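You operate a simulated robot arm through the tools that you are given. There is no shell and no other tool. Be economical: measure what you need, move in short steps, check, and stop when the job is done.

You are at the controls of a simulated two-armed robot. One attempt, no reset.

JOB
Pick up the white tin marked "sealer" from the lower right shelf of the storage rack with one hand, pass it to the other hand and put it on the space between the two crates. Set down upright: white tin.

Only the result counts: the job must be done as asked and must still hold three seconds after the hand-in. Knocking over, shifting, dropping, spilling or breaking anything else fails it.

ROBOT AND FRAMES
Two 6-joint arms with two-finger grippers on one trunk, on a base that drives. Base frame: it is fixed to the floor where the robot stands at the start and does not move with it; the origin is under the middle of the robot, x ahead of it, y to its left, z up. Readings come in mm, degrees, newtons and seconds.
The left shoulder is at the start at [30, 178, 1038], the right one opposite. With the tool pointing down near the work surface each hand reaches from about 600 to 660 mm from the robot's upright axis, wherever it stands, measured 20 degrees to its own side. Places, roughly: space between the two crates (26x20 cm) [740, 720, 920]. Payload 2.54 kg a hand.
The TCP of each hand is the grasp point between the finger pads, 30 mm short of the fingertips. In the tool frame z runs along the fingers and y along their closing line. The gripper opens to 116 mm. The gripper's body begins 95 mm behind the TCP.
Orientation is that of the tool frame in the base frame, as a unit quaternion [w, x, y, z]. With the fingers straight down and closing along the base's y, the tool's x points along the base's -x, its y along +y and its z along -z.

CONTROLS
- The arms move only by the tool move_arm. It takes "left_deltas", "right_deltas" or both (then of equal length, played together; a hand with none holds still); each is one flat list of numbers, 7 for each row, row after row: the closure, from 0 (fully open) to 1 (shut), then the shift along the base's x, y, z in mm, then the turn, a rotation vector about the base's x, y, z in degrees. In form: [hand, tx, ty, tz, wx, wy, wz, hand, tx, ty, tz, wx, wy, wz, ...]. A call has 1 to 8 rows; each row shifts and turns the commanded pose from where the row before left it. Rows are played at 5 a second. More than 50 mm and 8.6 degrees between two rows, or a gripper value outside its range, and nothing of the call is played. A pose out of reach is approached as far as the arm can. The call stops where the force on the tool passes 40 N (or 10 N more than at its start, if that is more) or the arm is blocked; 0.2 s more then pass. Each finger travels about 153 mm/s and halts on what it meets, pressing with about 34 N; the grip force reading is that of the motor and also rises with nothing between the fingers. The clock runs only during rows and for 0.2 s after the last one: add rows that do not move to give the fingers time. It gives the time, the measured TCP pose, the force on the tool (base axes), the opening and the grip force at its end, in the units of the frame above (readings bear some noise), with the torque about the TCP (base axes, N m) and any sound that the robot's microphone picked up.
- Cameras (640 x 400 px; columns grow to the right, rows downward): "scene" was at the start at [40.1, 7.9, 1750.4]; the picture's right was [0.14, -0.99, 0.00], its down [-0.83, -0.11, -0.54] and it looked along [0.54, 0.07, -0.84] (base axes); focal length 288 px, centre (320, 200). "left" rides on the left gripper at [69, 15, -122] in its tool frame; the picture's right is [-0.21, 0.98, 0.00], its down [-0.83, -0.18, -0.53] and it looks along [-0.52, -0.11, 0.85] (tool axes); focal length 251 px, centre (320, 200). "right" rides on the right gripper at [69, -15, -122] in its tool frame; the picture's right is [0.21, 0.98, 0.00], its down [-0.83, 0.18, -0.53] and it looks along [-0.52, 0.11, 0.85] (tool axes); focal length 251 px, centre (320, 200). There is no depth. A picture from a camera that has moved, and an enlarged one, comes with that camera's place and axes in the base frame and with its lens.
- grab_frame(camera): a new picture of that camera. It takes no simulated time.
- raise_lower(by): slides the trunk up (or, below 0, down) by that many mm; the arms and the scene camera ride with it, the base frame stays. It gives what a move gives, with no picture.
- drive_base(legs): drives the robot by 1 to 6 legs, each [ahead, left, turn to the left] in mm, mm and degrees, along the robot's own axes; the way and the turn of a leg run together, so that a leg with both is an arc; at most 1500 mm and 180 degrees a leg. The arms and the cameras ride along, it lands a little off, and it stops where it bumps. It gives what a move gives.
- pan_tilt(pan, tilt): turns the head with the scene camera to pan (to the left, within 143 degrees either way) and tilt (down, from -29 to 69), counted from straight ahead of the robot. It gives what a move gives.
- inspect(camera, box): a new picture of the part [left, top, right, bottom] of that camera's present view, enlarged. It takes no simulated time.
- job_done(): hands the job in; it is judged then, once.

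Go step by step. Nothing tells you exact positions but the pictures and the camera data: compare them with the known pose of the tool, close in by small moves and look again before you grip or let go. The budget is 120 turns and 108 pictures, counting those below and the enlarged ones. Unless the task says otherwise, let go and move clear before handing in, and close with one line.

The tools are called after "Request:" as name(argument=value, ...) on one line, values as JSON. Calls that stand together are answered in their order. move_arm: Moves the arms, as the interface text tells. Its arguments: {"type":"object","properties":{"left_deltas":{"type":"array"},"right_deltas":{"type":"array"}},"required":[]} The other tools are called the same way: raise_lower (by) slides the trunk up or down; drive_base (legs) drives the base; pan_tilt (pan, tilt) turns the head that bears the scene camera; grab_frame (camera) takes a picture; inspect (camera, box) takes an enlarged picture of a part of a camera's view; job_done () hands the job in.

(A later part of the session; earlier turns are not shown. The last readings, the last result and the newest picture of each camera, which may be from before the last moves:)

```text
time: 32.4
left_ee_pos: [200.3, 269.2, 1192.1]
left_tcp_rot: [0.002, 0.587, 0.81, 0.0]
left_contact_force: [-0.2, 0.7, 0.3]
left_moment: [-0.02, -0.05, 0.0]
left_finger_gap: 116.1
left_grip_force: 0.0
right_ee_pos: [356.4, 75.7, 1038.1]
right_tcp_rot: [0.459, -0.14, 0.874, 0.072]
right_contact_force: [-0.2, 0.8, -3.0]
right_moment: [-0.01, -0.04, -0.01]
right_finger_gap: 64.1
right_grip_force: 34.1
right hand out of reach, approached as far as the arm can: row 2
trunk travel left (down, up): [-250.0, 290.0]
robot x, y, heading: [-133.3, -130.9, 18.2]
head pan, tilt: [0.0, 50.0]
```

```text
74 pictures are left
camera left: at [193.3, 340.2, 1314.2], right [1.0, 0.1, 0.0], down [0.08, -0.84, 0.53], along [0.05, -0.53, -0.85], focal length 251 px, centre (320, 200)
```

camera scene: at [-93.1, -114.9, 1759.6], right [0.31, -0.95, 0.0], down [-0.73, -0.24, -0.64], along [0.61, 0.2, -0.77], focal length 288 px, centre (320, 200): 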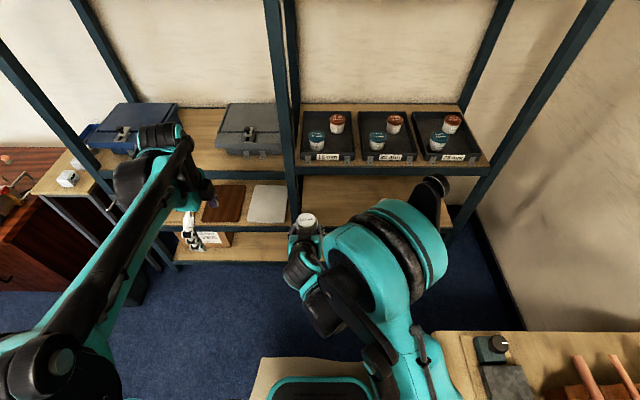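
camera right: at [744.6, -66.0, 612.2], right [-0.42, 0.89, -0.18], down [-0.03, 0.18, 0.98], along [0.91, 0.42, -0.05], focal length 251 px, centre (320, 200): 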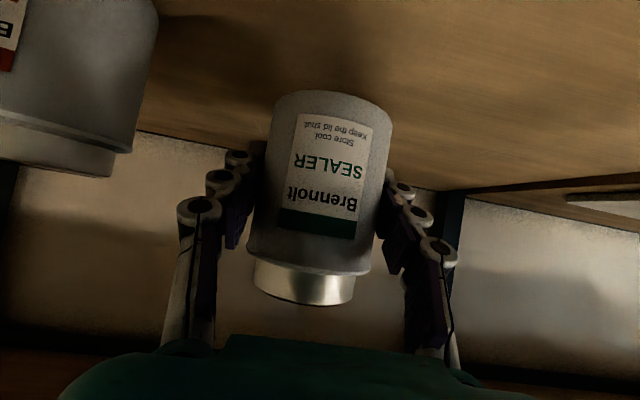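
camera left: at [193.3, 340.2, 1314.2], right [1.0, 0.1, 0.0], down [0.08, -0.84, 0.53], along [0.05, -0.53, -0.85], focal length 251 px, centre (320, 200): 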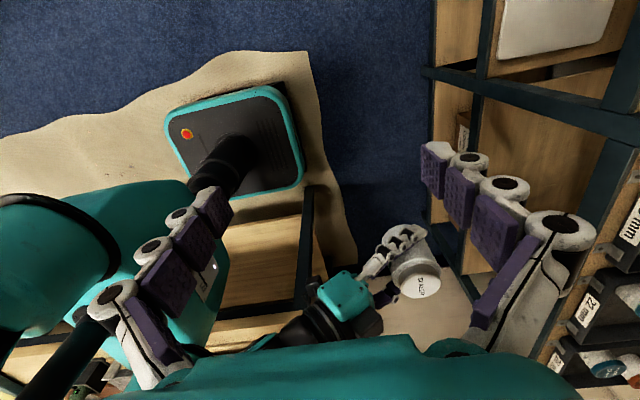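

The left hand closes along the forward direction and sees the tin at about (356, 77). I'll bring it most of the way over with the fingers partly closed.

Request:
move_arm(left_deltas=[0.2, 26, -32, -9, 0, 0, 0, 0.2, 26, -32, -9, 0, 0, 0, 0.2, 26, -32, -9, 0, 0, 0, 0.2, 26, -32, -9, 0, 0, 0])

Request:
grab_frame(camera="scene")

Request:
grab_frame(camera="left")

```text
time: 33.4
left_ee_pos: [305.8, 142.7, 1158.4]
left_tcp_rot: [-0.001, 0.585, 0.811, 0.0]
left_contact_force: [0.3, -1.3, 0.4]
left_moment: [0.0, 0.02, 0.02]
left_finger_gap: 92.6
left_grip_force: 0.1
right_ee_pos: [358.0, 74.3, 1036.6]
right_tcp_rot: [0.457, -0.14, 0.875, 0.072]
right_contact_force: [0.4, -0.2, -3.1]
right_moment: [-0.01, 0.03, -0.02]
right_finger_gap: 64.2
right_grip_force: 34.1
trunk travel left (down, up): [-250.0, 290.0]
robot x, y, heading: [-137.9, -124.3, 18.3]
head pan, tilt: [0.0, 50.0]
```

```text
73 pictures are left
camera scene: at [-91.8, -115.5, 1759.6], right [0.31, -0.95, 0.0], down [-0.73, -0.24, -0.64], along [0.61, 0.2, -0.77], focal length 288 px, centre (320, 200)
```

scene: 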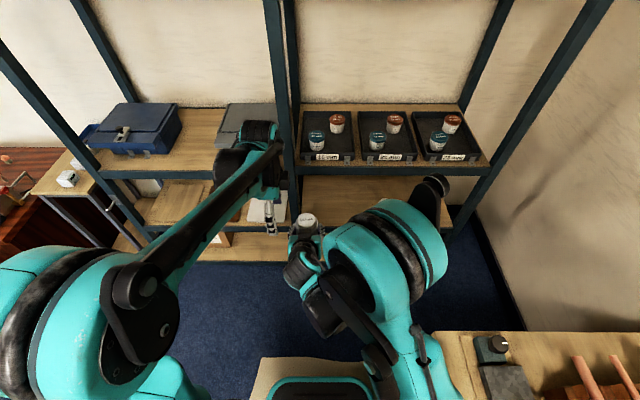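

```text
72 pictures are left
camera left: at [298.6, 213.1, 1279.7], right [0.99, 0.1, 0.0], down [0.09, -0.84, 0.53], along [0.06, -0.53, -0.85], focal length 251 px, centre (320, 200)
```

left: 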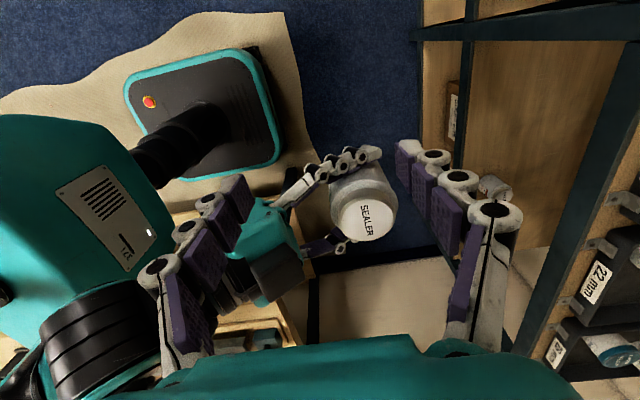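

The tin's cap is at about (359, 75). I'll move the left hand directly above it, staying above the cap.

Request:
move_arm(left_deltas=[0.2, 26, -34, -10, 0, 0, 0, 0.2, 26, -34, -10, 0, 0, 0])

Request:
grab_frame(camera="left")

Request:
inspect(camera="scene", box=[240, 160, 400, 260])

```text
time: 34.0
left_ee_pos: [343.0, 92.6, 1140.9]
left_tcp_rot: [-0.007, 0.586, 0.81, 0.003]
left_contact_force: [-1.7, 2.1, 0.1]
left_moment: [-0.01, 0.04, -0.15]
left_finger_gap: 93.2
left_grip_force: 1.0
right_ee_pos: [360.0, 69.3, 1036.3]
right_tcp_rot: [0.457, -0.132, 0.877, 0.066]
right_contact_force: [1.0, -2.1, -3.5]
right_moment: [0.14, 0.09, 0.13]
right_finger_gap: 63.9
right_grip_force: 34.5
trunk travel left (down, up): [-250.0, 290.0]
robot x, y, heading: [-139.7, -128.9, 18.4]
head pan, tilt: [0.0, 50.0]
stopped in row 2 (left hand): the force on the tool passed its limit at 66 N (the readings are from after the stop); the commanded pose is now the measured one
```

```text
71 pictures are left
camera left: at [337.8, 163.0, 1264.7], right [0.99, 0.1, -0.01], down [0.09, -0.85, 0.52], along [0.05, -0.52, -0.85], focal length 251 px, centre (320, 200)
```

left: 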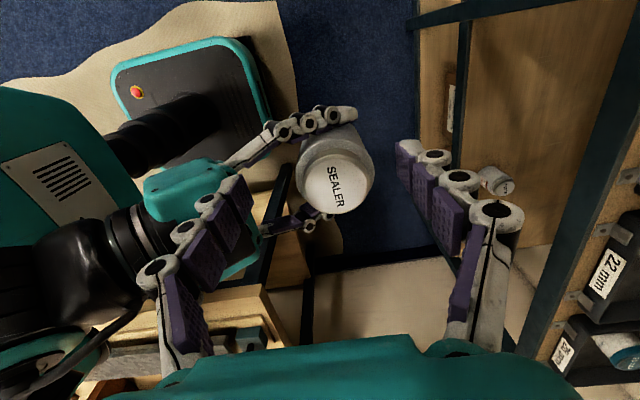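

```text
4.00 times, centred on (320, 210) of scene
camera zoom: at [-93.1, -114.8, 1759.7], right [0.31, -0.95, 0.0], down [-0.73, -0.24, -0.64], along [0.61, 0.2, -0.77], focal length 1152 px, centre (320, 160)
```

zoom: 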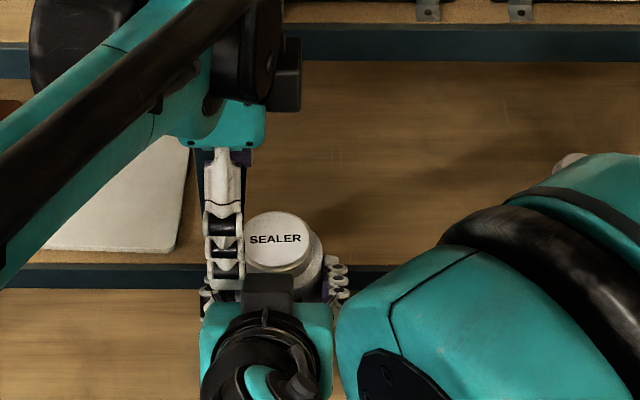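

The left near finger bumped the right gripper housing, so this orientation doesn't fit. I'll back the left hand off the same way and return to closing sideways, gripping the upper part of the tin instead.

Request:
move_arm(left_deltas=[0.2, -15, 20, 8, 0, 0, 0, 0.2, -26, 34, 10, 0, 0, 0, 0.2, -26, 34, 10, 0, 0, 0, 0.2, -10, 34, 10, 0, 0, 0])

Request:
grab_frame(camera="left")

Request:
grab_frame(camera="right")

```text
time: 35.0
left_ee_pos: [267.7, 217.9, 1179.1]
left_tcp_rot: [-0.007, 0.586, 0.81, 0.003]
left_contact_force: [0.6, 0.0, -0.3]
left_moment: [-0.03, -0.02, 0.03]
left_finger_gap: 92.8
left_grip_force: 0.0
right_ee_pos: [358.9, 69.2, 1035.9]
right_tcp_rot: [0.457, -0.134, 0.877, 0.067]
right_contact_force: [-0.3, 0.3, -2.6]
right_moment: [-0.01, -0.04, -0.02]
right_finger_gap: 64.3
right_grip_force: 33.5
trunk travel left (down, up): [-250.0, 290.0]
robot x, y, heading: [-136.9, -127.9, 18.2]
head pan, tilt: [0.0, 50.0]
```

```text
69 pictures are left
camera left: at [261.4, 286.9, 1301.7], right [0.99, 0.1, -0.01], down [0.09, -0.85, 0.52], along [0.05, -0.52, -0.85], focal length 251 px, centre (320, 200)
```

left: 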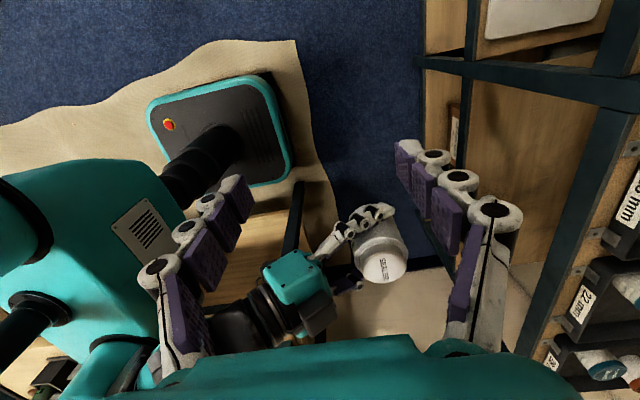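

```text
68 pictures are left
camera right: at [231.7, 13.1, 1049.6], right [-0.41, 0.9, -0.18], down [-0.02, 0.19, 0.98], along [0.91, 0.4, -0.06], focal length 251 px, centre (320, 200)
```

right: 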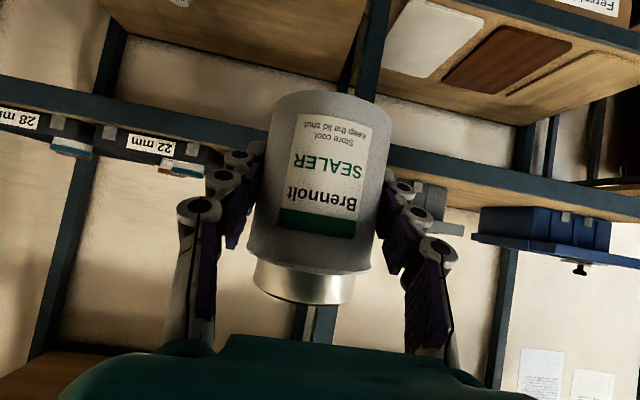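

The tin is undisturbed in the right hand. Turning the left hand back to close sideways.

Request:
move_arm(left_deltas=[0, 0, 0, 0, 0, 0, 8.5, 0, 0, 0, 0, 0, 0, 8.5, 0, 0, 0, 0, 0, 0, 8.5, 0, 0, 0, 0, 0, 0, 8.5, 0, 0, 0, 0, 0, 0, 8.5, 0, 0, 0, 0, 0, 0, 8.5, 0, 0, 0, 0, 0, 0, 8.5, 0, 0, 0, 0, 0, 0, 8.5])

Request:
move_arm(left_deltas=[0, 0, 0, 0, 0, 0, 7.4, 0, 0, 0, 0, 0, 0, 7.4, 0, 0, 0, 0, 0, 0, 7.4])

Request:
grab_frame(camera="left")

```text
time: 36.8
left_ee_pos: [268.0, 214.4, 1180.3]
left_tcp_rot: [-0.008, 0.032, 0.999, -0.002]
left_contact_force: [0.1, 0.0, -0.6]
left_moment: [0.0, -0.01, -0.03]
left_finger_gap: 116.1
left_grip_force: 0.1
right_ee_pos: [360.2, 68.3, 1035.9]
right_tcp_rot: [0.457, -0.134, 0.877, 0.068]
right_contact_force: [0.0, -0.5, -2.5]
right_moment: [0.0, -0.02, 0.02]
right_finger_gap: 64.3
right_grip_force: 33.7
trunk travel left (down, up): [-250.0, 290.0]
robot x, y, heading: [-139.5, -126.8, 18.1]
head pan, tilt: [0.0, 50.0]
```

```text
time: 37.5
left_ee_pos: [267.6, 215.6, 1180.1]
left_tcp_rot: [-0.007, -0.161, 0.987, -0.003]
left_contact_force: [0.2, 0.3, 0.2]
left_moment: [-0.02, -0.01, 0.0]
left_finger_gap: 116.2
left_grip_force: 0.1
right_ee_pos: [359.5, 68.9, 1036.2]
right_tcp_rot: [0.456, -0.133, 0.877, 0.067]
right_contact_force: [0.1, 0.0, -3.3]
right_moment: [0.01, -0.01, 0.02]
right_finger_gap: 64.2
right_grip_force: 34.3
trunk travel left (down, up): [-250.0, 290.0]
robot x, y, heading: [-137.4, -128.9, 18.1]
head pan, tilt: [0.0, 50.0]
```

```text
67 pictures are left
camera left: at [198.9, 209.9, 1302.9], right [-0.11, 0.99, -0.01], down [0.85, 0.09, 0.52], along [0.52, 0.05, -0.85], focal length 251 px, centre (320, 200)
```

left: 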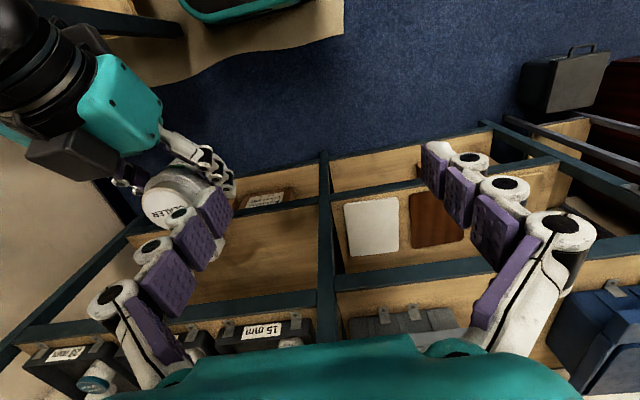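

The cap is at about (359, 66). Moving the left hand above it with the fingers open, closing sideways.

Request:
move_arm(left_deltas=[0, 24.5, -37, -8, 0.47, -0.73, 0, 0, 24.5, -37, -8, 0, 0, 0, 0, 24.5, -37, -8, 0, 0, 0, 0, 24.5, -36, -8, 0, 0, 0])

Request:
grab_frame(camera="left")

Request:
grab_frame(camera="right")

Request:
inspect(camera="scene", box=[220, 150, 412, 270])

```text
time: 38.5
left_ee_pos: [366.1, 66.7, 1146.3]
left_tcp_rot: [-0.001, -0.16, 0.987, 0.001]
left_contact_force: [0.5, -0.2, 0.5]
left_moment: [0.03, 0.03, -0.03]
left_finger_gap: 115.7
left_grip_force: 0.1
right_ee_pos: [359.7, 68.2, 1036.3]
right_tcp_rot: [0.456, -0.133, 0.878, 0.068]
right_contact_force: [0.4, -0.3, -3.2]
right_moment: [0.02, 0.0, 0.02]
right_finger_gap: 64.2
right_grip_force: 34.1
trunk travel left (down, up): [-250.0, 290.0]
robot x, y, heading: [-138.8, -129.2, 18.3]
head pan, tilt: [0.0, 50.0]
```

```text
66 pictures are left
camera left: at [296.9, 60.4, 1268.1], right [-0.11, 0.99, 0.0], down [0.84, 0.09, 0.53], along [0.53, 0.06, -0.85], focal length 251 px, centre (320, 200)
```

left: 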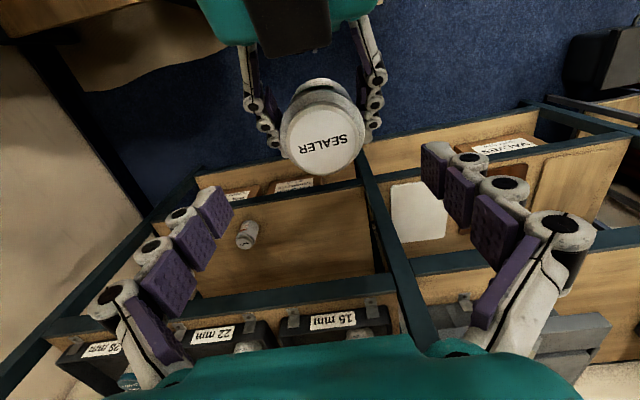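

```text
65 pictures are left
camera right: at [232.7, 11.8, 1049.4], right [-0.41, 0.9, -0.18], down [-0.02, 0.19, 0.98], along [0.91, 0.4, -0.06], focal length 251 px, centre (320, 200)
```

right: 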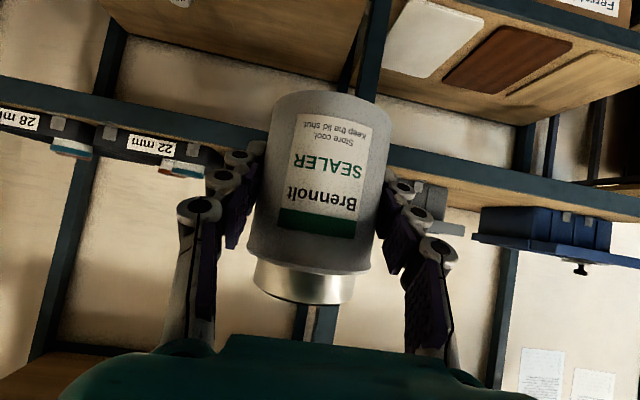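

```text
3.33 times, centred on (316, 210) of scene
camera zoom: at [-91.7, -115.9, 1759.6], right [0.31, -0.95, 0.0], down [-0.73, -0.24, -0.64], along [0.61, 0.2, -0.77], focal length 960 px, centre (333, 167)
```

zoom: 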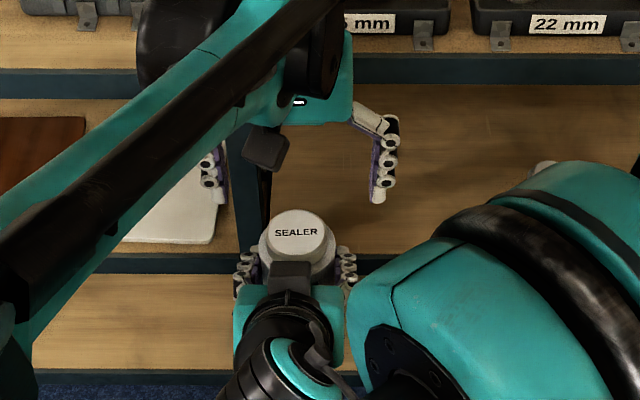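

Left hand is above the tin and aligned. I'll descend partway with a 3 mm lateral fix and check the clearances.

Request:
move_arm(left_deltas=[0, -1, 3, -14, 0, 0, 0, 0, 0, 0, -13, 0, 0, 0, 0, 0, 0, -13, 0, 0, 0])

Request:
grab_frame(camera="left")

Request:
grab_frame(camera="right")

Request:
inspect(camera="scene", box=[220, 150, 412, 270])

```text
time: 39.4
left_ee_pos: [364.1, 71.3, 1105.9]
left_tcp_rot: [-0.001, -0.16, 0.987, 0.001]
left_contact_force: [-0.7, -0.2, -0.4]
left_moment: [0.02, 0.02, 0.0]
left_finger_gap: 116.2
left_grip_force: 0.1
right_ee_pos: [359.5, 70.2, 1035.9]
right_tcp_rot: [0.457, -0.134, 0.877, 0.067]
right_contact_force: [0.1, -0.1, -3.9]
right_moment: [-0.01, -0.01, -0.01]
right_finger_gap: 63.9
right_grip_force: 33.7
trunk travel left (down, up): [-250.0, 290.0]
robot x, y, heading: [-138.9, -129.0, 18.3]
head pan, tilt: [0.0, 50.0]
```

```text
63 pictures are left
camera left: at [294.2, 64.9, 1228.6], right [-0.11, 0.99, 0.0], down [0.84, 0.09, 0.53], along [0.53, 0.06, -0.85], focal length 251 px, centre (320, 200)
```

left: 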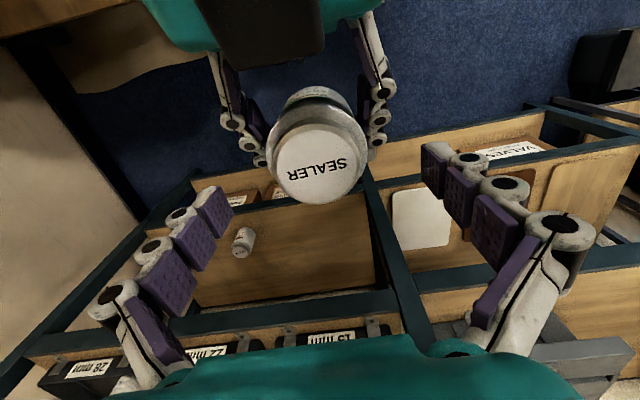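

```text
62 pictures are left
camera right: at [232.2, 12.4, 1049.5], right [-0.41, 0.9, -0.18], down [-0.02, 0.19, 0.98], along [0.91, 0.4, -0.06], focal length 251 px, centre (320, 200)
```

right: 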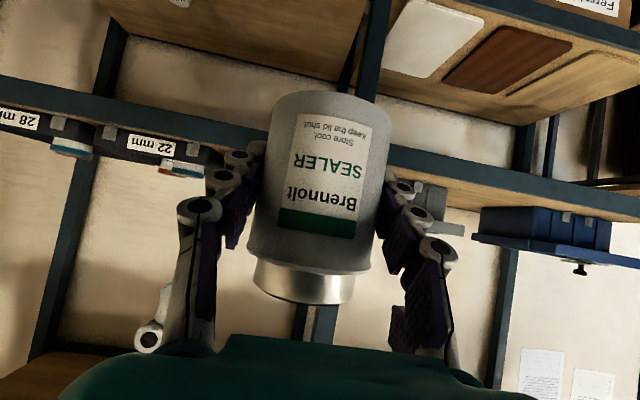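

```text
3.33 times, centred on (316, 210) of scene
camera zoom: at [-92.5, -114.8, 1759.6], right [0.31, -0.95, 0.0], down [-0.73, -0.24, -0.64], along [0.61, 0.2, -0.77], focal length 960 px, centre (333, 167)
```

zoom: 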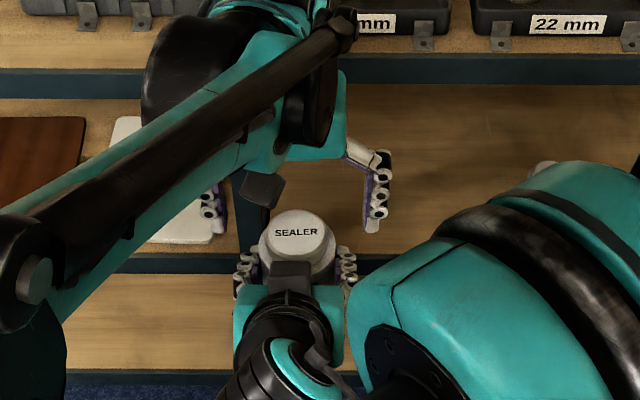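

Alignment holds. Last 17 mm down, with a 3 mm forward offset to clear the right fingers.

Request:
move_arm(left_deltas=[0, 3, 1, -9, 0, 0, 0, 0, 0, 0, -8, 0, 0, 0, 0, 0, 0, 0, 0, 0, 0])

Request:
grab_frame(camera="left")

Request:
grab_frame(camera="right")

```text
time: 40.1
left_ee_pos: [367.1, 73.2, 1091.1]
left_tcp_rot: [-0.001, -0.16, 0.987, 0.001]
left_contact_force: [0.0, 0.5, 0.0]
left_moment: [-0.03, 0.02, -0.01]
left_finger_gap: 115.9
left_grip_force: 0.0
right_ee_pos: [358.6, 68.9, 1037.0]
right_tcp_rot: [0.457, -0.133, 0.877, 0.067]
right_contact_force: [-0.3, -0.5, -2.1]
right_moment: [0.01, -0.01, 0.03]
right_finger_gap: 64.2
right_grip_force: 33.9
trunk travel left (down, up): [-250.0, 290.0]
robot x, y, heading: [-141.2, -128.1, 18.4]
head pan, tilt: [0.0, 50.0]
```

```text
60 pictures are left
camera left: at [296.9, 66.3, 1212.6], right [-0.11, 0.99, 0.0], down [0.84, 0.09, 0.53], along [0.53, 0.06, -0.85], focal length 251 px, centre (320, 200)
```

left: 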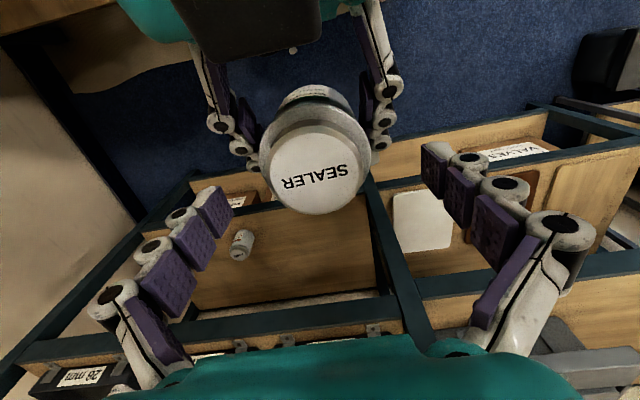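

```text
59 pictures are left
camera right: at [231.8, 12.4, 1049.7], right [-0.41, 0.9, -0.18], down [-0.02, 0.19, 0.98], along [0.91, 0.4, -0.06], focal length 251 px, centre (320, 200)
```

right: 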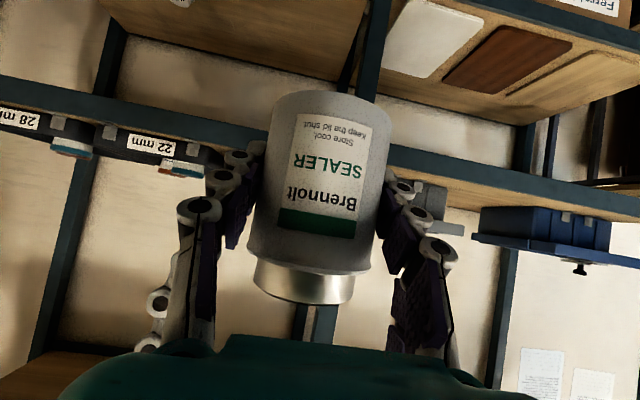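

Fingertips are about 11 mm below the tin's shoulder. A few mm lower, then close the left gripper gently while the right still holds.

Request:
move_arm(left_deltas=[0, -2, -0.6, -4, 0, 0, 0, 0.3, 0, 0, 0, 0, 0, 0, 0.4, 0, 0, 0, 0, 0, 0, 0.45, 0, 0, 0, 0, 0, 0, 0.6, 0, 0, 0, 0, 0, 0, 1, 0, 0, 0, 0, 0, 0, 1, 0, 0, 0, 0, 0, 0])

Request:
grab_frame(camera="left")

Request:
grab_frame(camera="right")

```text
time: 41.8
left_ee_pos: [365.4, 72.0, 1087.5]
left_tcp_rot: [-0.001, -0.161, 0.987, 0.0]
left_contact_force: [3.1, -10.1, 8.2]
left_moment: [-0.47, -0.14, 0.14]
left_finger_gap: 65.2
left_grip_force: 33.9
right_ee_pos: [358.9, 69.6, 1036.5]
right_tcp_rot: [0.457, -0.134, 0.877, 0.069]
right_contact_force: [-3.3, 9.4, -11.8]
right_moment: [0.0, 0.02, -0.1]
right_finger_gap: 64.1
right_grip_force: 33.8
trunk travel left (down, up): [-250.0, 290.0]
robot x, y, heading: [-143.1, -131.9, 18.3]
head pan, tilt: [0.0, 50.0]
```

```text
58 pictures are left
camera left: at [295.2, 65.2, 1209.0], right [-0.1, 0.99, 0.0], down [0.84, 0.09, 0.53], along [0.53, 0.06, -0.85], focal length 251 px, centre (320, 200)
```

left: 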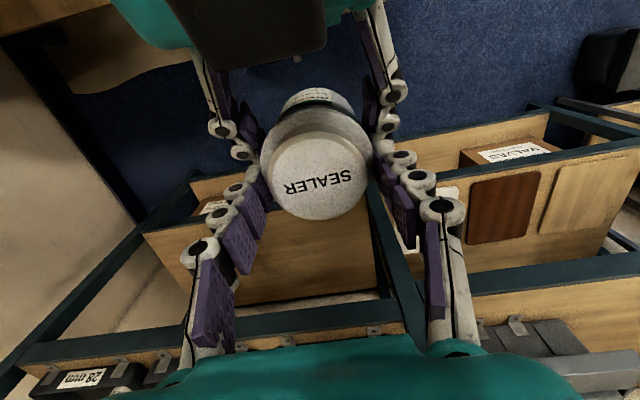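

```text
57 pictures are left
camera right: at [231.7, 12.7, 1049.6], right [-0.41, 0.9, -0.18], down [-0.02, 0.19, 0.98], along [0.91, 0.4, -0.06], focal length 251 px, centre (320, 200)
```

right: 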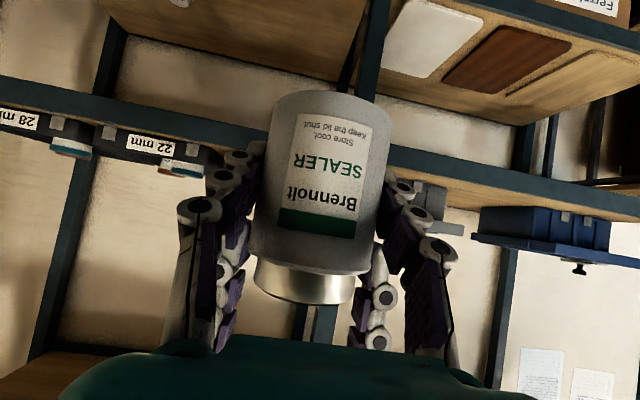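

Both hands hold the tin. I'll open the right hand now and check that the left carries it.

Request:
move_arm(right_deltas=[0.4, 0, 0, 0, 0, 0, 0, 0.2, 0, 0, 0, 0, 0, 0, 0, 0, 0, 0, 0, 0, 0, 0, 0, 0, 0, 0, 0, 0], left_deltas=[1, 0, 0, 0, 0, 0, 0, 1, 0, 0, 0, 0, 0, 0, 1, 0, 0, 0, 0, 0, 0, 1, 0, 0, 0, 0, 0, 0])

Request:
grab_frame(camera="right")

Request:
grab_frame(camera="left")

```text
time: 42.8
left_ee_pos: [364.6, 72.1, 1087.5]
left_tcp_rot: [0.0, -0.161, 0.987, 0.001]
left_contact_force: [-0.4, -0.2, -0.5]
left_moment: [0.01, -0.02, -0.01]
left_finger_gap: 65.1
left_grip_force: 33.8
right_ee_pos: [358.5, 68.7, 1036.2]
right_tcp_rot: [0.457, -0.133, 0.877, 0.067]
right_contact_force: [-0.4, 0.5, -0.1]
right_moment: [0.05, 0.02, -0.01]
right_finger_gap: 116.5
right_grip_force: 0.1
trunk travel left (down, up): [-250.0, 290.0]
robot x, y, heading: [-141.0, -131.3, 18.3]
head pan, tilt: [0.0, 50.0]
```

```text
56 pictures are left
camera right: at [231.9, 12.4, 1049.7], right [-0.41, 0.9, -0.18], down [-0.02, 0.19, 0.98], along [0.91, 0.4, -0.06], focal length 251 px, centre (320, 200)
```

right: 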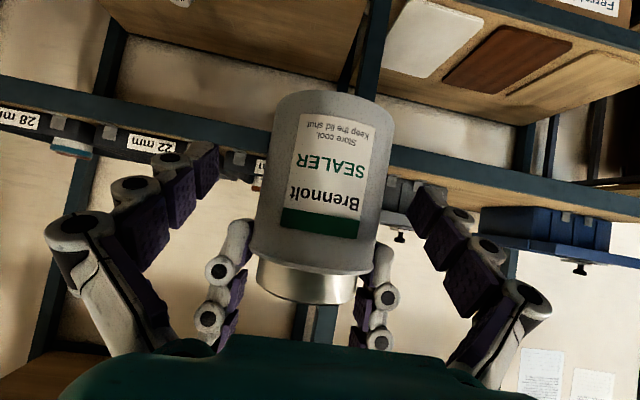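

```text
55 pictures are left
camera left: at [295.0, 65.6, 1208.9], right [-0.11, 0.99, 0.0], down [0.84, 0.09, 0.53], along [0.53, 0.06, -0.85], focal length 251 px, centre (320, 200)
```

left: 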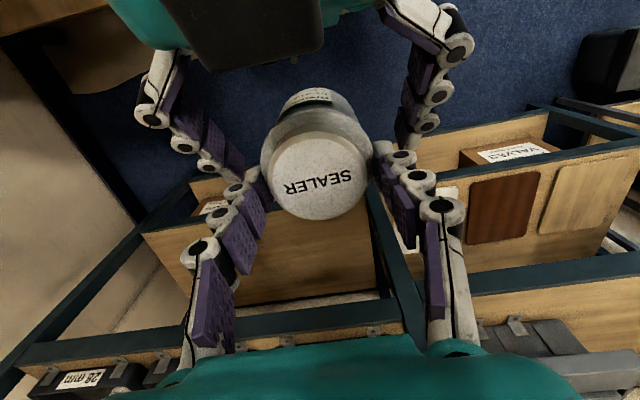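

The left hand holds the tin, with the right open. I'll move both hands together to the left so that the right can then retreat.

Request:
move_arm(right_deltas=[0, -5, 15, 0, 0, 0, 0, 0, -5, 15, 0, 0, 0, 0, 0, -5, 15, 0, 0, 0, 0, 0, -5, 15, 0, 0, 0, 0], left_deltas=[1, -5, 15, 0, 0, 0, 0, 1, -5, 15, 0, 0, 0, 0, 1, -5, 15, 0, 0, 0, 0, 1, -5, 15, 0, 0, 0, 0])

Request:
grab_frame(camera="right")

```text
time: 43.8
left_ee_pos: [343.3, 131.9, 1086.7]
left_tcp_rot: [-0.001, -0.16, 0.987, 0.0]
left_contact_force: [-0.1, -0.6, 0.0]
left_moment: [-0.02, -0.03, 0.01]
left_finger_gap: 65.3
left_grip_force: 33.9
right_ee_pos: [337.6, 129.2, 1037.0]
right_tcp_rot: [0.457, -0.134, 0.877, 0.068]
right_contact_force: [-0.7, 0.4, 0.2]
right_moment: [-0.04, -0.04, -0.01]
right_finger_gap: 115.9
right_grip_force: 0.1
trunk travel left (down, up): [-250.0, 290.0]
robot x, y, heading: [-142.0, -126.0, 18.4]
head pan, tilt: [0.0, 50.0]
```

```text
54 pictures are left
camera right: at [210.5, 73.7, 1049.5], right [-0.41, 0.9, -0.18], down [-0.02, 0.19, 0.98], along [0.91, 0.4, -0.06], focal length 251 px, centre (320, 200)
```

right: 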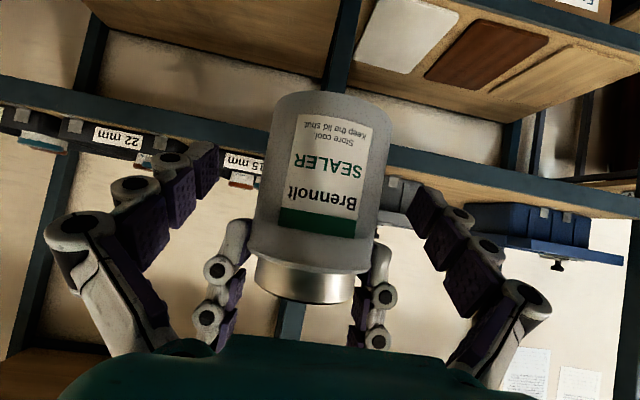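

The tin travels with the left hand. Now separate: right hand back and up, left slightly forward and down.

Request:
move_arm(right_deltas=[0, -19, -6.3, 10, 0, 0, 0, 0, -19, -6.3, 12, 0, 0, 0, 0, -19, -6.3, 14, 0, 0, 0], left_deltas=[1, 9.5, 3.2, -8, 0, 0, 0, 1, 9.5, 3.2, -8, 0, 0, 0, 1, 9.5, 3.2, -8, 0, 0, 0])

Request:
grab_frame(camera="right")

Request:
grab_frame(camera="left")

```text
time: 44.5
left_ee_pos: [373.9, 141.6, 1063.2]
left_tcp_rot: [-0.001, -0.16, 0.987, 0.0]
left_contact_force: [-0.2, -0.7, -0.4]
left_moment: [0.02, -0.01, 0.01]
left_finger_gap: 64.8
left_grip_force: 33.8
right_ee_pos: [282.4, 109.8, 1071.3]
right_tcp_rot: [0.456, -0.133, 0.877, 0.067]
right_contact_force: [-0.1, 0.7, 0.5]
right_moment: [0.02, -0.02, 0.04]
right_finger_gap: 116.3
right_grip_force: 0.1
trunk travel left (down, up): [-250.0, 290.0]
robot x, y, heading: [-136.3, -129.9, 18.3]
head pan, tilt: [0.0, 50.0]
```

```text
53 pictures are left
camera right: at [155.1, 53.5, 1085.1], right [-0.41, 0.9, -0.18], down [-0.02, 0.19, 0.98], along [0.91, 0.4, -0.06], focal length 251 px, centre (320, 200)
```

right: 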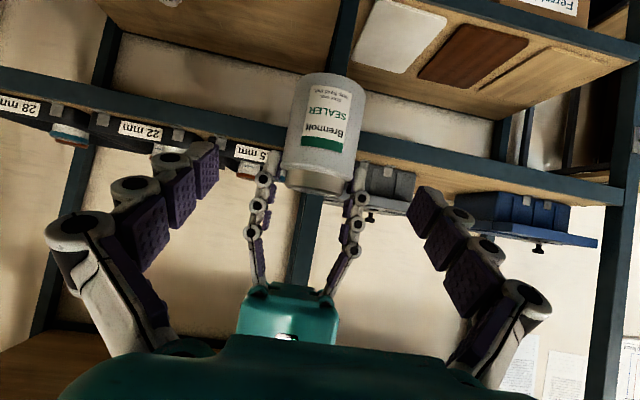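

```text
52 pictures are left
camera left: at [303.4, 135.1, 1184.8], right [-0.11, 0.99, 0.0], down [0.84, 0.09, 0.53], along [0.53, 0.06, -0.85], focal length 251 px, centre (320, 200)
```

left: 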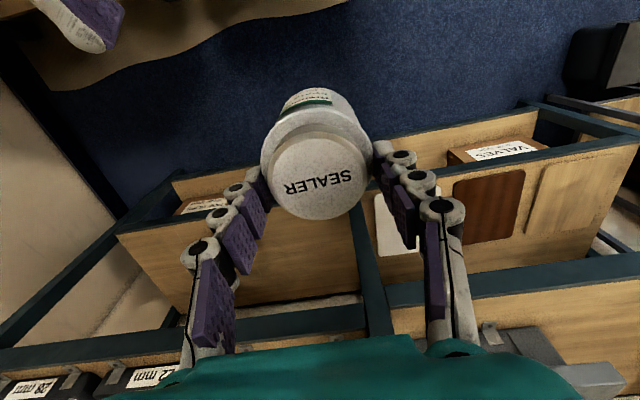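

The hands are clear of each other and the left has the tin upright. I'll stow the right hand back to its starting style pose on the right side.

Request:
move_arm(right_deltas=[0, 4.4, -29, 10, 0, 0, 0, 0, 4.4, -29, 10, -2.45, 7.4, 0, 0, 4.4, -29, 10, -2.45, 7.4, 0, 0, 4.4, -29, 8, -2.45, 7.4, 0, 0, 4.4, -29, 8, -2.45, 7.4, 0, 0, 4.4, -29, 8, -2.45, 7.4, 0, 0, 4.4, -29, 8, -2.45, 7.4, 0, 0, 0, 0, 0, -2.45, 7.4, 0])

Request:
pan_tilt(pan=30, tilt=42)

Request:
grab_frame(camera="scene")

```text
time: 46.4
left_ee_pos: [374.8, 142.6, 1061.5]
left_tcp_rot: [-0.001, -0.16, 0.987, 0.0]
left_contact_force: [-0.2, 0.9, -0.6]
left_moment: [-0.01, -0.01, 0.01]
left_finger_gap: 64.8
left_grip_force: 33.8
right_ee_pos: [314.3, -92.3, 1134.9]
right_tcp_rot: [0.004, -0.156, 0.988, -0.009]
right_contact_force: [0.3, 1.4, -0.9]
right_moment: [-0.01, 0.06, 0.0]
right_finger_gap: 116.2
right_grip_force: 0.0
trunk travel left (down, up): [-250.0, 290.0]
robot x, y, heading: [-138.0, -127.7, 18.2]
head pan, tilt: [0.0, 50.0]
```

```text
time: 47.3
left_ee_pos: [372.9, 142.3, 1062.8]
left_tcp_rot: [-0.001, -0.16, 0.987, 0.001]
left_contact_force: [0.5, -0.3, 0.2]
left_moment: [0.01, -0.02, 0.01]
left_finger_gap: 65.1
left_grip_force: 33.9
right_ee_pos: [313.6, -92.7, 1135.4]
right_tcp_rot: [0.006, -0.155, 0.988, -0.009]
right_contact_force: [0.2, -0.5, 0.7]
right_moment: [-0.01, 0.01, -0.02]
right_finger_gap: 116.1
right_grip_force: 0.0
trunk travel left (down, up): [-250.0, 290.0]
robot x, y, heading: [-141.7, -128.2, 18.2]
head pan, tilt: [30.0, 42.0]
```

```text
51 pictures are left
camera scene: at [-110.3, -76.4, 1770.8], right [0.74, -0.67, 0.0], down [-0.45, -0.5, -0.74], along [0.5, 0.55, -0.67], focal length 288 px, centre (320, 200)
```

scene: 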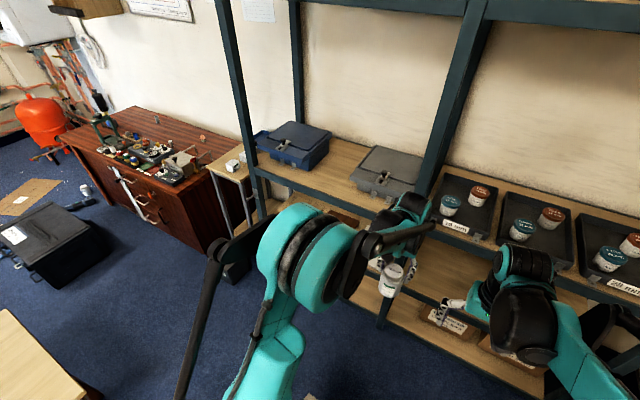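

Request:
inspect(camera="scene", box=[240, 110, 432, 230])

```text
3.33 times, centred on (336, 170) of scene
camera zoom: at [-110.3, -76.4, 1770.8], right [0.74, -0.67, 0.0], down [-0.45, -0.5, -0.74], along [0.5, 0.55, -0.67], focal length 960 px, centre (267, 300)
```

zoom: 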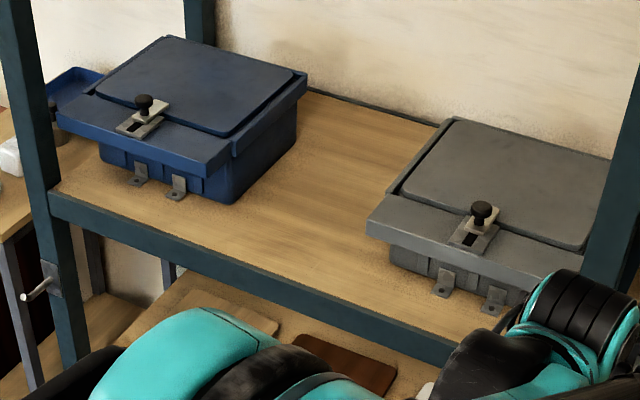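

The gap between crates runs from about l=347 to 560 in rack axes, and the goal (740,720) is at its middle with the front edge at n≈750. I'll drive over in front of it and turn slightly right so the right arm stays back.

Request:
drive_base(legs=[[120, 0, 0], [0, 484, 0], [0, 0, -15]])

Request:
raise_lower(by=90)

Request:
pan_tilt(pan=20, tilt=45)

Request:
grab_frame(camera="scene")

Request:
grab_frame(camera="left")

```text
time: 51.9
left_ee_pos: [389.2, 494.7, 1061.6]
left_tcp_rot: [0.0, -0.032, 0.999, 0.0]
left_contact_force: [0.2, 0.7, 1.0]
left_moment: [0.0, -0.02, 0.0]
left_finger_gap: 65.1
left_grip_force: 34.0
right_ee_pos: [270.6, 282.9, 1135.7]
right_tcp_rot: [0.005, -0.027, 1.0, -0.009]
right_contact_force: [-0.1, -0.2, 0.5]
right_moment: [0.03, -0.02, -0.01]
right_finger_gap: 115.9
right_grip_force: 0.0
trunk travel left (down, up): [-250.0, 290.0]
robot x, y, heading: [-174.8, 363.5, 3.6]
head pan, tilt: [30.0, 42.0]
```

```text
time: 53.1
left_ee_pos: [389.4, 495.0, 1153.4]
left_tcp_rot: [-0.001, -0.033, 0.999, 0.0]
left_contact_force: [0.1, -0.2, -3.1]
left_moment: [0.01, -0.01, -0.02]
left_finger_gap: 65.0
left_grip_force: 34.2
right_ee_pos: [271.1, 283.2, 1225.7]
right_tcp_rot: [0.004, -0.027, 1.0, -0.008]
right_contact_force: [0.8, -0.4, 0.0]
right_moment: [0.0, 0.01, -0.01]
right_finger_gap: 115.9
right_grip_force: 0.0
trunk travel left (down, up): [-340.0, 200.0]
robot x, y, heading: [-175.8, 365.4, 3.3]
head pan, tilt: [30.0, 42.0]
```

```text
time: 53.9
left_ee_pos: [388.7, 495.0, 1152.0]
left_tcp_rot: [-0.001, -0.032, 0.999, 0.001]
left_contact_force: [-0.3, -0.1, -3.6]
left_moment: [0.0, -0.02, -0.01]
left_finger_gap: 65.0
left_grip_force: 33.9
right_ee_pos: [270.5, 283.7, 1224.5]
right_tcp_rot: [0.004, -0.027, 1.0, -0.01]
right_contact_force: [0.0, -0.5, 1.1]
right_moment: [0.0, 0.01, -0.03]
right_finger_gap: 116.0
right_grip_force: 0.0
trunk travel left (down, up): [-340.0, 200.0]
robot x, y, heading: [-176.0, 364.5, 3.3]
head pan, tilt: [20.0, 45.0]
```

```text
49 pictures are left
camera scene: at [-129.9, 393.6, 1856.6], right [0.4, -0.92, 0.0], down [-0.65, -0.28, -0.71], along [0.65, 0.28, -0.71], focal length 288 px, centre (320, 200)
```

scene: 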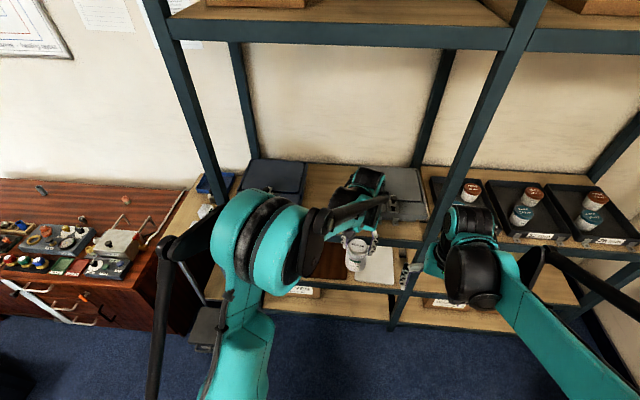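

```text
48 pictures are left
camera left: at [319.1, 506.3, 1274.7], right [0.15, 0.99, 0.0], down [0.84, -0.13, 0.53], along [0.53, -0.08, -0.85], focal length 251 px, centre (320, 200)
```

left: 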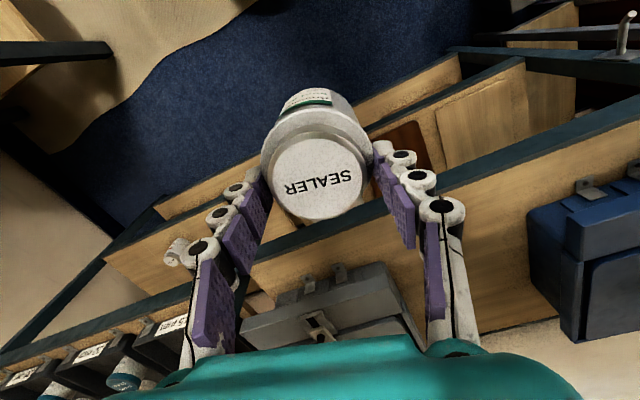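

The tin is stable. I'll shift the left arm sideways and lower, then check before driving forward.

Request:
move_arm(left_deltas=[1, 2.7, 34.3, -20, 0, 0, 0, 1, 2.7, 34.3, -20, 0, 0, 0, 1, 2.7, 34.3, -20, 0, 0, 0])

Request:
drive_base(legs=[[190, 55, 0]])

Request:
grab_frame(camera="scene")

Request:
grab_frame(camera="left")

```text
time: 54.6
left_ee_pos: [397.8, 601.2, 1090.0]
left_tcp_rot: [0.0, -0.032, 0.999, 0.001]
left_contact_force: [0.1, 1.2, -2.5]
left_moment: [-0.04, -0.02, 0.01]
left_finger_gap: 64.8
left_grip_force: 34.3
right_ee_pos: [272.6, 284.4, 1226.7]
right_tcp_rot: [0.003, -0.026, 1.0, -0.009]
right_contact_force: [0.0, 1.2, -0.4]
right_moment: [-0.02, 0.01, -0.01]
right_finger_gap: 116.0
right_grip_force: 0.0
trunk travel left (down, up): [-340.0, 200.0]
robot x, y, heading: [-176.3, 365.2, 3.4]
head pan, tilt: [20.0, 45.0]
```

```text
time: 56.2
left_ee_pos: [583.5, 662.9, 1091.1]
left_tcp_rot: [-0.001, -0.03, 1.0, 0.002]
left_contact_force: [0.0, -0.3, -3.5]
left_moment: [-0.03, -0.03, 0.01]
left_finger_gap: 64.9
left_grip_force: 34.1
right_ee_pos: [455.5, 347.6, 1224.1]
right_tcp_rot: [0.004, -0.024, 1.0, -0.009]
right_contact_force: [1.7, 1.0, 0.7]
right_moment: [-0.01, 0.06, 0.0]
right_finger_gap: 116.1
right_grip_force: 0.0
trunk travel left (down, up): [-340.0, 200.0]
robot x, y, heading: [10.8, 429.3, 3.5]
head pan, tilt: [20.0, 45.0]
```

```text
47 pictures are left
camera scene: at [56.5, 459.0, 1856.5], right [0.39, -0.92, 0.0], down [-0.65, -0.28, -0.71], along [0.65, 0.28, -0.71], focal length 288 px, centre (320, 200)
```

scene: 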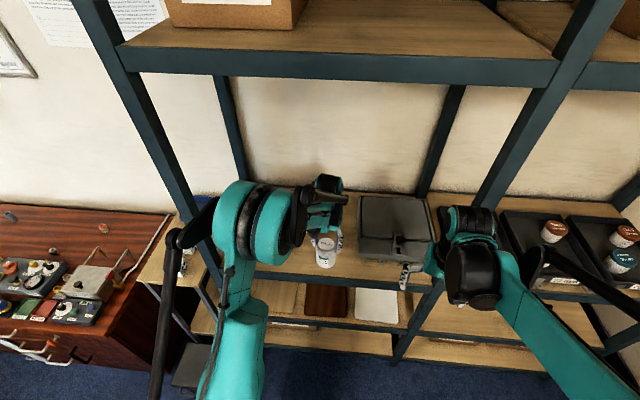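

```text
46 pictures are left
camera left: at [515.2, 674.6, 1213.2], right [0.16, 0.99, 0.0], down [0.84, -0.13, 0.53], along [0.53, -0.08, -0.85], focal length 251 px, centre (320, 200)
```

left: 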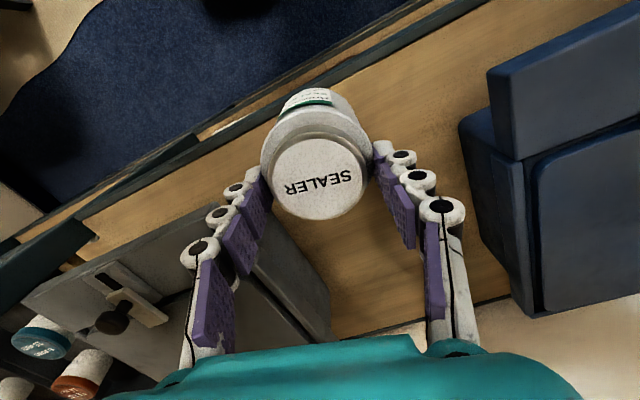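

The tin is at the shelf front, heading between the crates with clearance on both sides. Driving 100 mm further and checking.

Request:
drive_base(legs=[[100, 30, 0]])

Request:
grab_frame(camera="left")

Request:
grab_frame(camera="scene")

```text
time: 57.4
left_ee_pos: [679.6, 697.7, 1091.7]
left_tcp_rot: [-0.001, -0.03, 1.0, 0.002]
left_contact_force: [0.7, 0.6, -3.4]
left_moment: [0.01, 0.03, 0.02]
left_finger_gap: 64.8
left_grip_force: 34.2
right_ee_pos: [550.5, 381.5, 1224.9]
right_tcp_rot: [0.004, -0.024, 1.0, -0.009]
right_contact_force: [0.0, -1.1, -0.7]
right_moment: [0.0, 0.04, -0.04]
right_finger_gap: 116.1
right_grip_force: 0.0
trunk travel left (down, up): [-340.0, 200.0]
robot x, y, heading: [104.0, 460.7, 3.1]
head pan, tilt: [20.0, 45.0]
```

```text
45 pictures are left
camera left: at [610.5, 708.9, 1213.1], right [0.16, 0.99, 0.0], down [0.84, -0.13, 0.53], along [0.53, -0.08, -0.85], focal length 251 px, centre (320, 200)
```

left: 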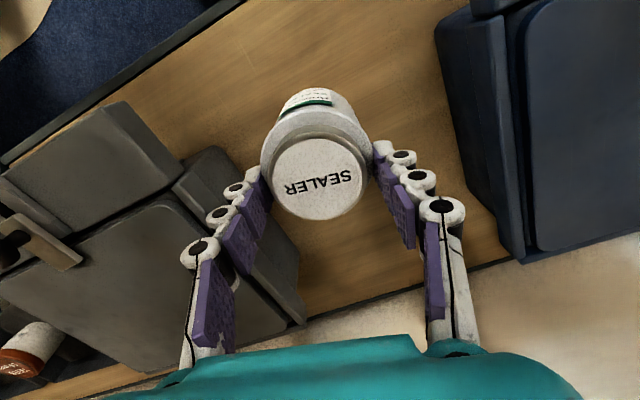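

```text
44 pictures are left
camera scene: at [151.7, 493.6, 1856.5], right [0.39, -0.92, 0.0], down [-0.65, -0.28, -0.71], along [0.65, 0.28, -0.71], focal length 288 px, centre (320, 200)
```

scene: 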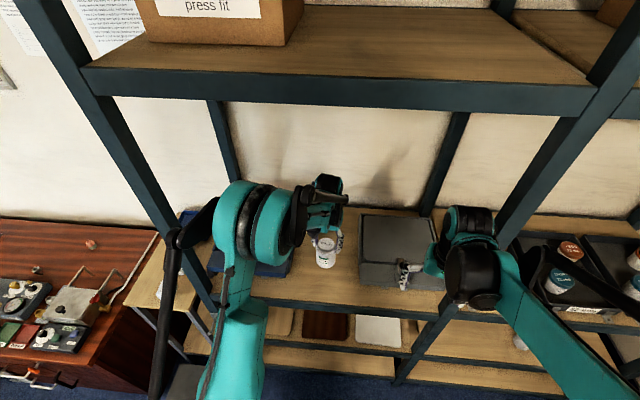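

Clear on both sides. Driving the remaining 61 mm.

Request:
drive_base(legs=[[61, 19, 0]])

Request:
grab_frame(camera="left")

Request:
inspect(camera="scene", box=[200, 180, 456, 340])

```text
time: 58.4
left_ee_pos: [739.5, 719.5, 1090.4]
left_tcp_rot: [-0.001, -0.03, 1.0, 0.001]
left_contact_force: [-0.4, -0.2, -3.6]
left_moment: [0.0, 0.01, -0.02]
left_finger_gap: 64.9
left_grip_force: 34.1
right_ee_pos: [609.9, 403.4, 1224.9]
right_tcp_rot: [0.003, -0.024, 1.0, -0.009]
right_contact_force: [0.9, 0.4, 0.4]
right_moment: [-0.03, 0.06, 0.0]
right_finger_gap: 116.2
right_grip_force: 0.0
trunk travel left (down, up): [-340.0, 200.0]
robot x, y, heading: [161.6, 485.2, 3.2]
head pan, tilt: [20.0, 45.0]
```

```text
43 pictures are left
camera left: at [670.1, 731.2, 1212.9], right [0.16, 0.99, 0.0], down [0.84, -0.13, 0.53], along [0.52, -0.08, -0.85], focal length 251 px, centre (320, 200)
```

left: 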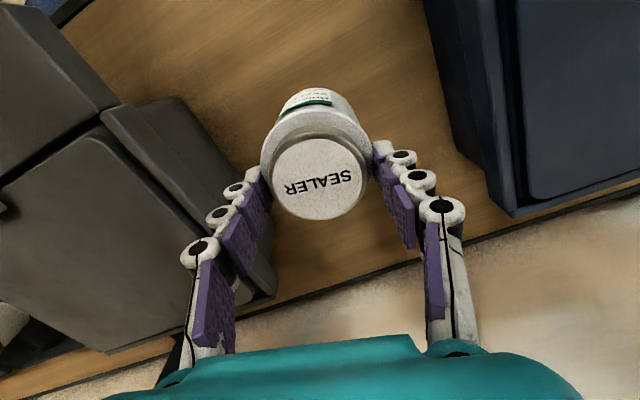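

```text
2.50 times, centred on (328, 260) of scene
camera zoom: at [211.5, 516.1, 1856.5], right [0.39, -0.92, 0.0], down [-0.65, -0.28, -0.71], along [0.65, 0.28, -0.71], focal length 720 px, centre (300, 50)
```

zoom: 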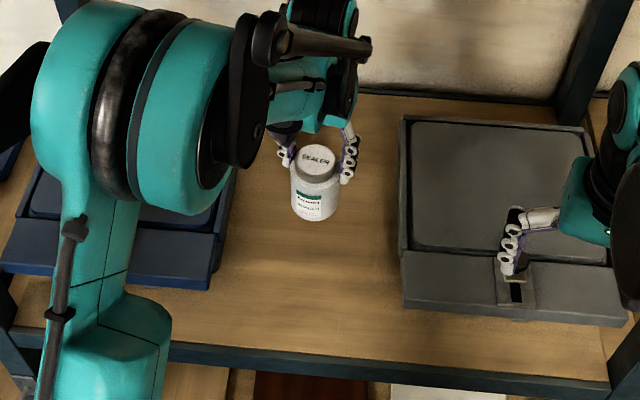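

The tin hangs in the middle of the gap. Lowering 60 mm in steps.

Request:
move_arm(left_deltas=[1, 0, 0, -20, 0, 0, 0, 1, 0, 0, -20, 0, 0, 0, 1, 0, 0, -20, 0, 0, 0])

Request:
grab_frame(camera="left")

Request:
inspect(camera="scene", box=[280, 220, 376, 280])

```text
time: 59.2
left_ee_pos: [737.2, 719.2, 1031.5]
left_tcp_rot: [-0.001, -0.03, 1.0, 0.001]
left_contact_force: [-0.2, -0.6, -3.0]
left_moment: [0.02, -0.01, 0.0]
left_finger_gap: 64.7
left_grip_force: 33.6
right_ee_pos: [609.4, 402.6, 1224.8]
right_tcp_rot: [0.005, -0.025, 1.0, -0.009]
right_contact_force: [0.0, 0.1, 0.0]
right_moment: [0.05, -0.02, 0.0]
right_finger_gap: 116.0
right_grip_force: 0.1
trunk travel left (down, up): [-340.0, 200.0]
robot x, y, heading: [164.1, 488.4, 2.9]
head pan, tilt: [20.0, 45.0]
```

```text
41 pictures are left
camera left: at [668.4, 731.3, 1152.8], right [0.16, 0.99, 0.0], down [0.84, -0.13, 0.53], along [0.53, -0.08, -0.85], focal length 251 px, centre (320, 200)
```

left: 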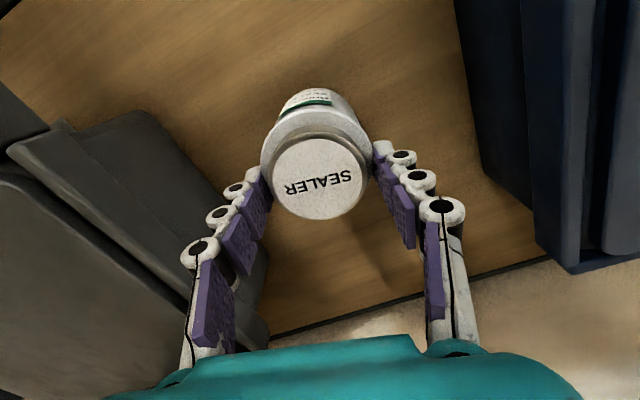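

```text
6.67 times, centred on (328, 250) of scene
camera zoom: at [209.5, 515.3, 1856.6], right [0.39, -0.92, 0.0], down [-0.65, -0.28, -0.71], along [0.65, 0.28, -0.71], focal length 1921 px, centre (267, -133)
```

zoom: 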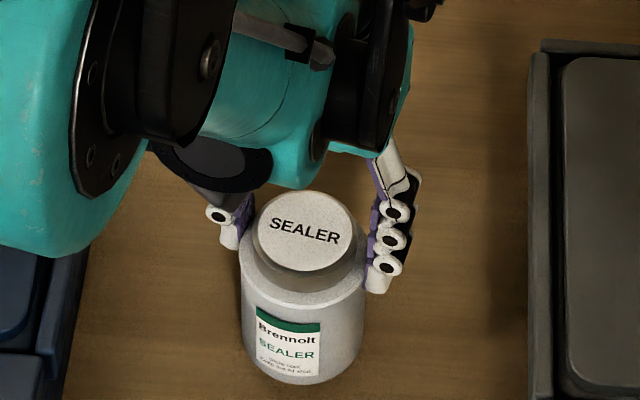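

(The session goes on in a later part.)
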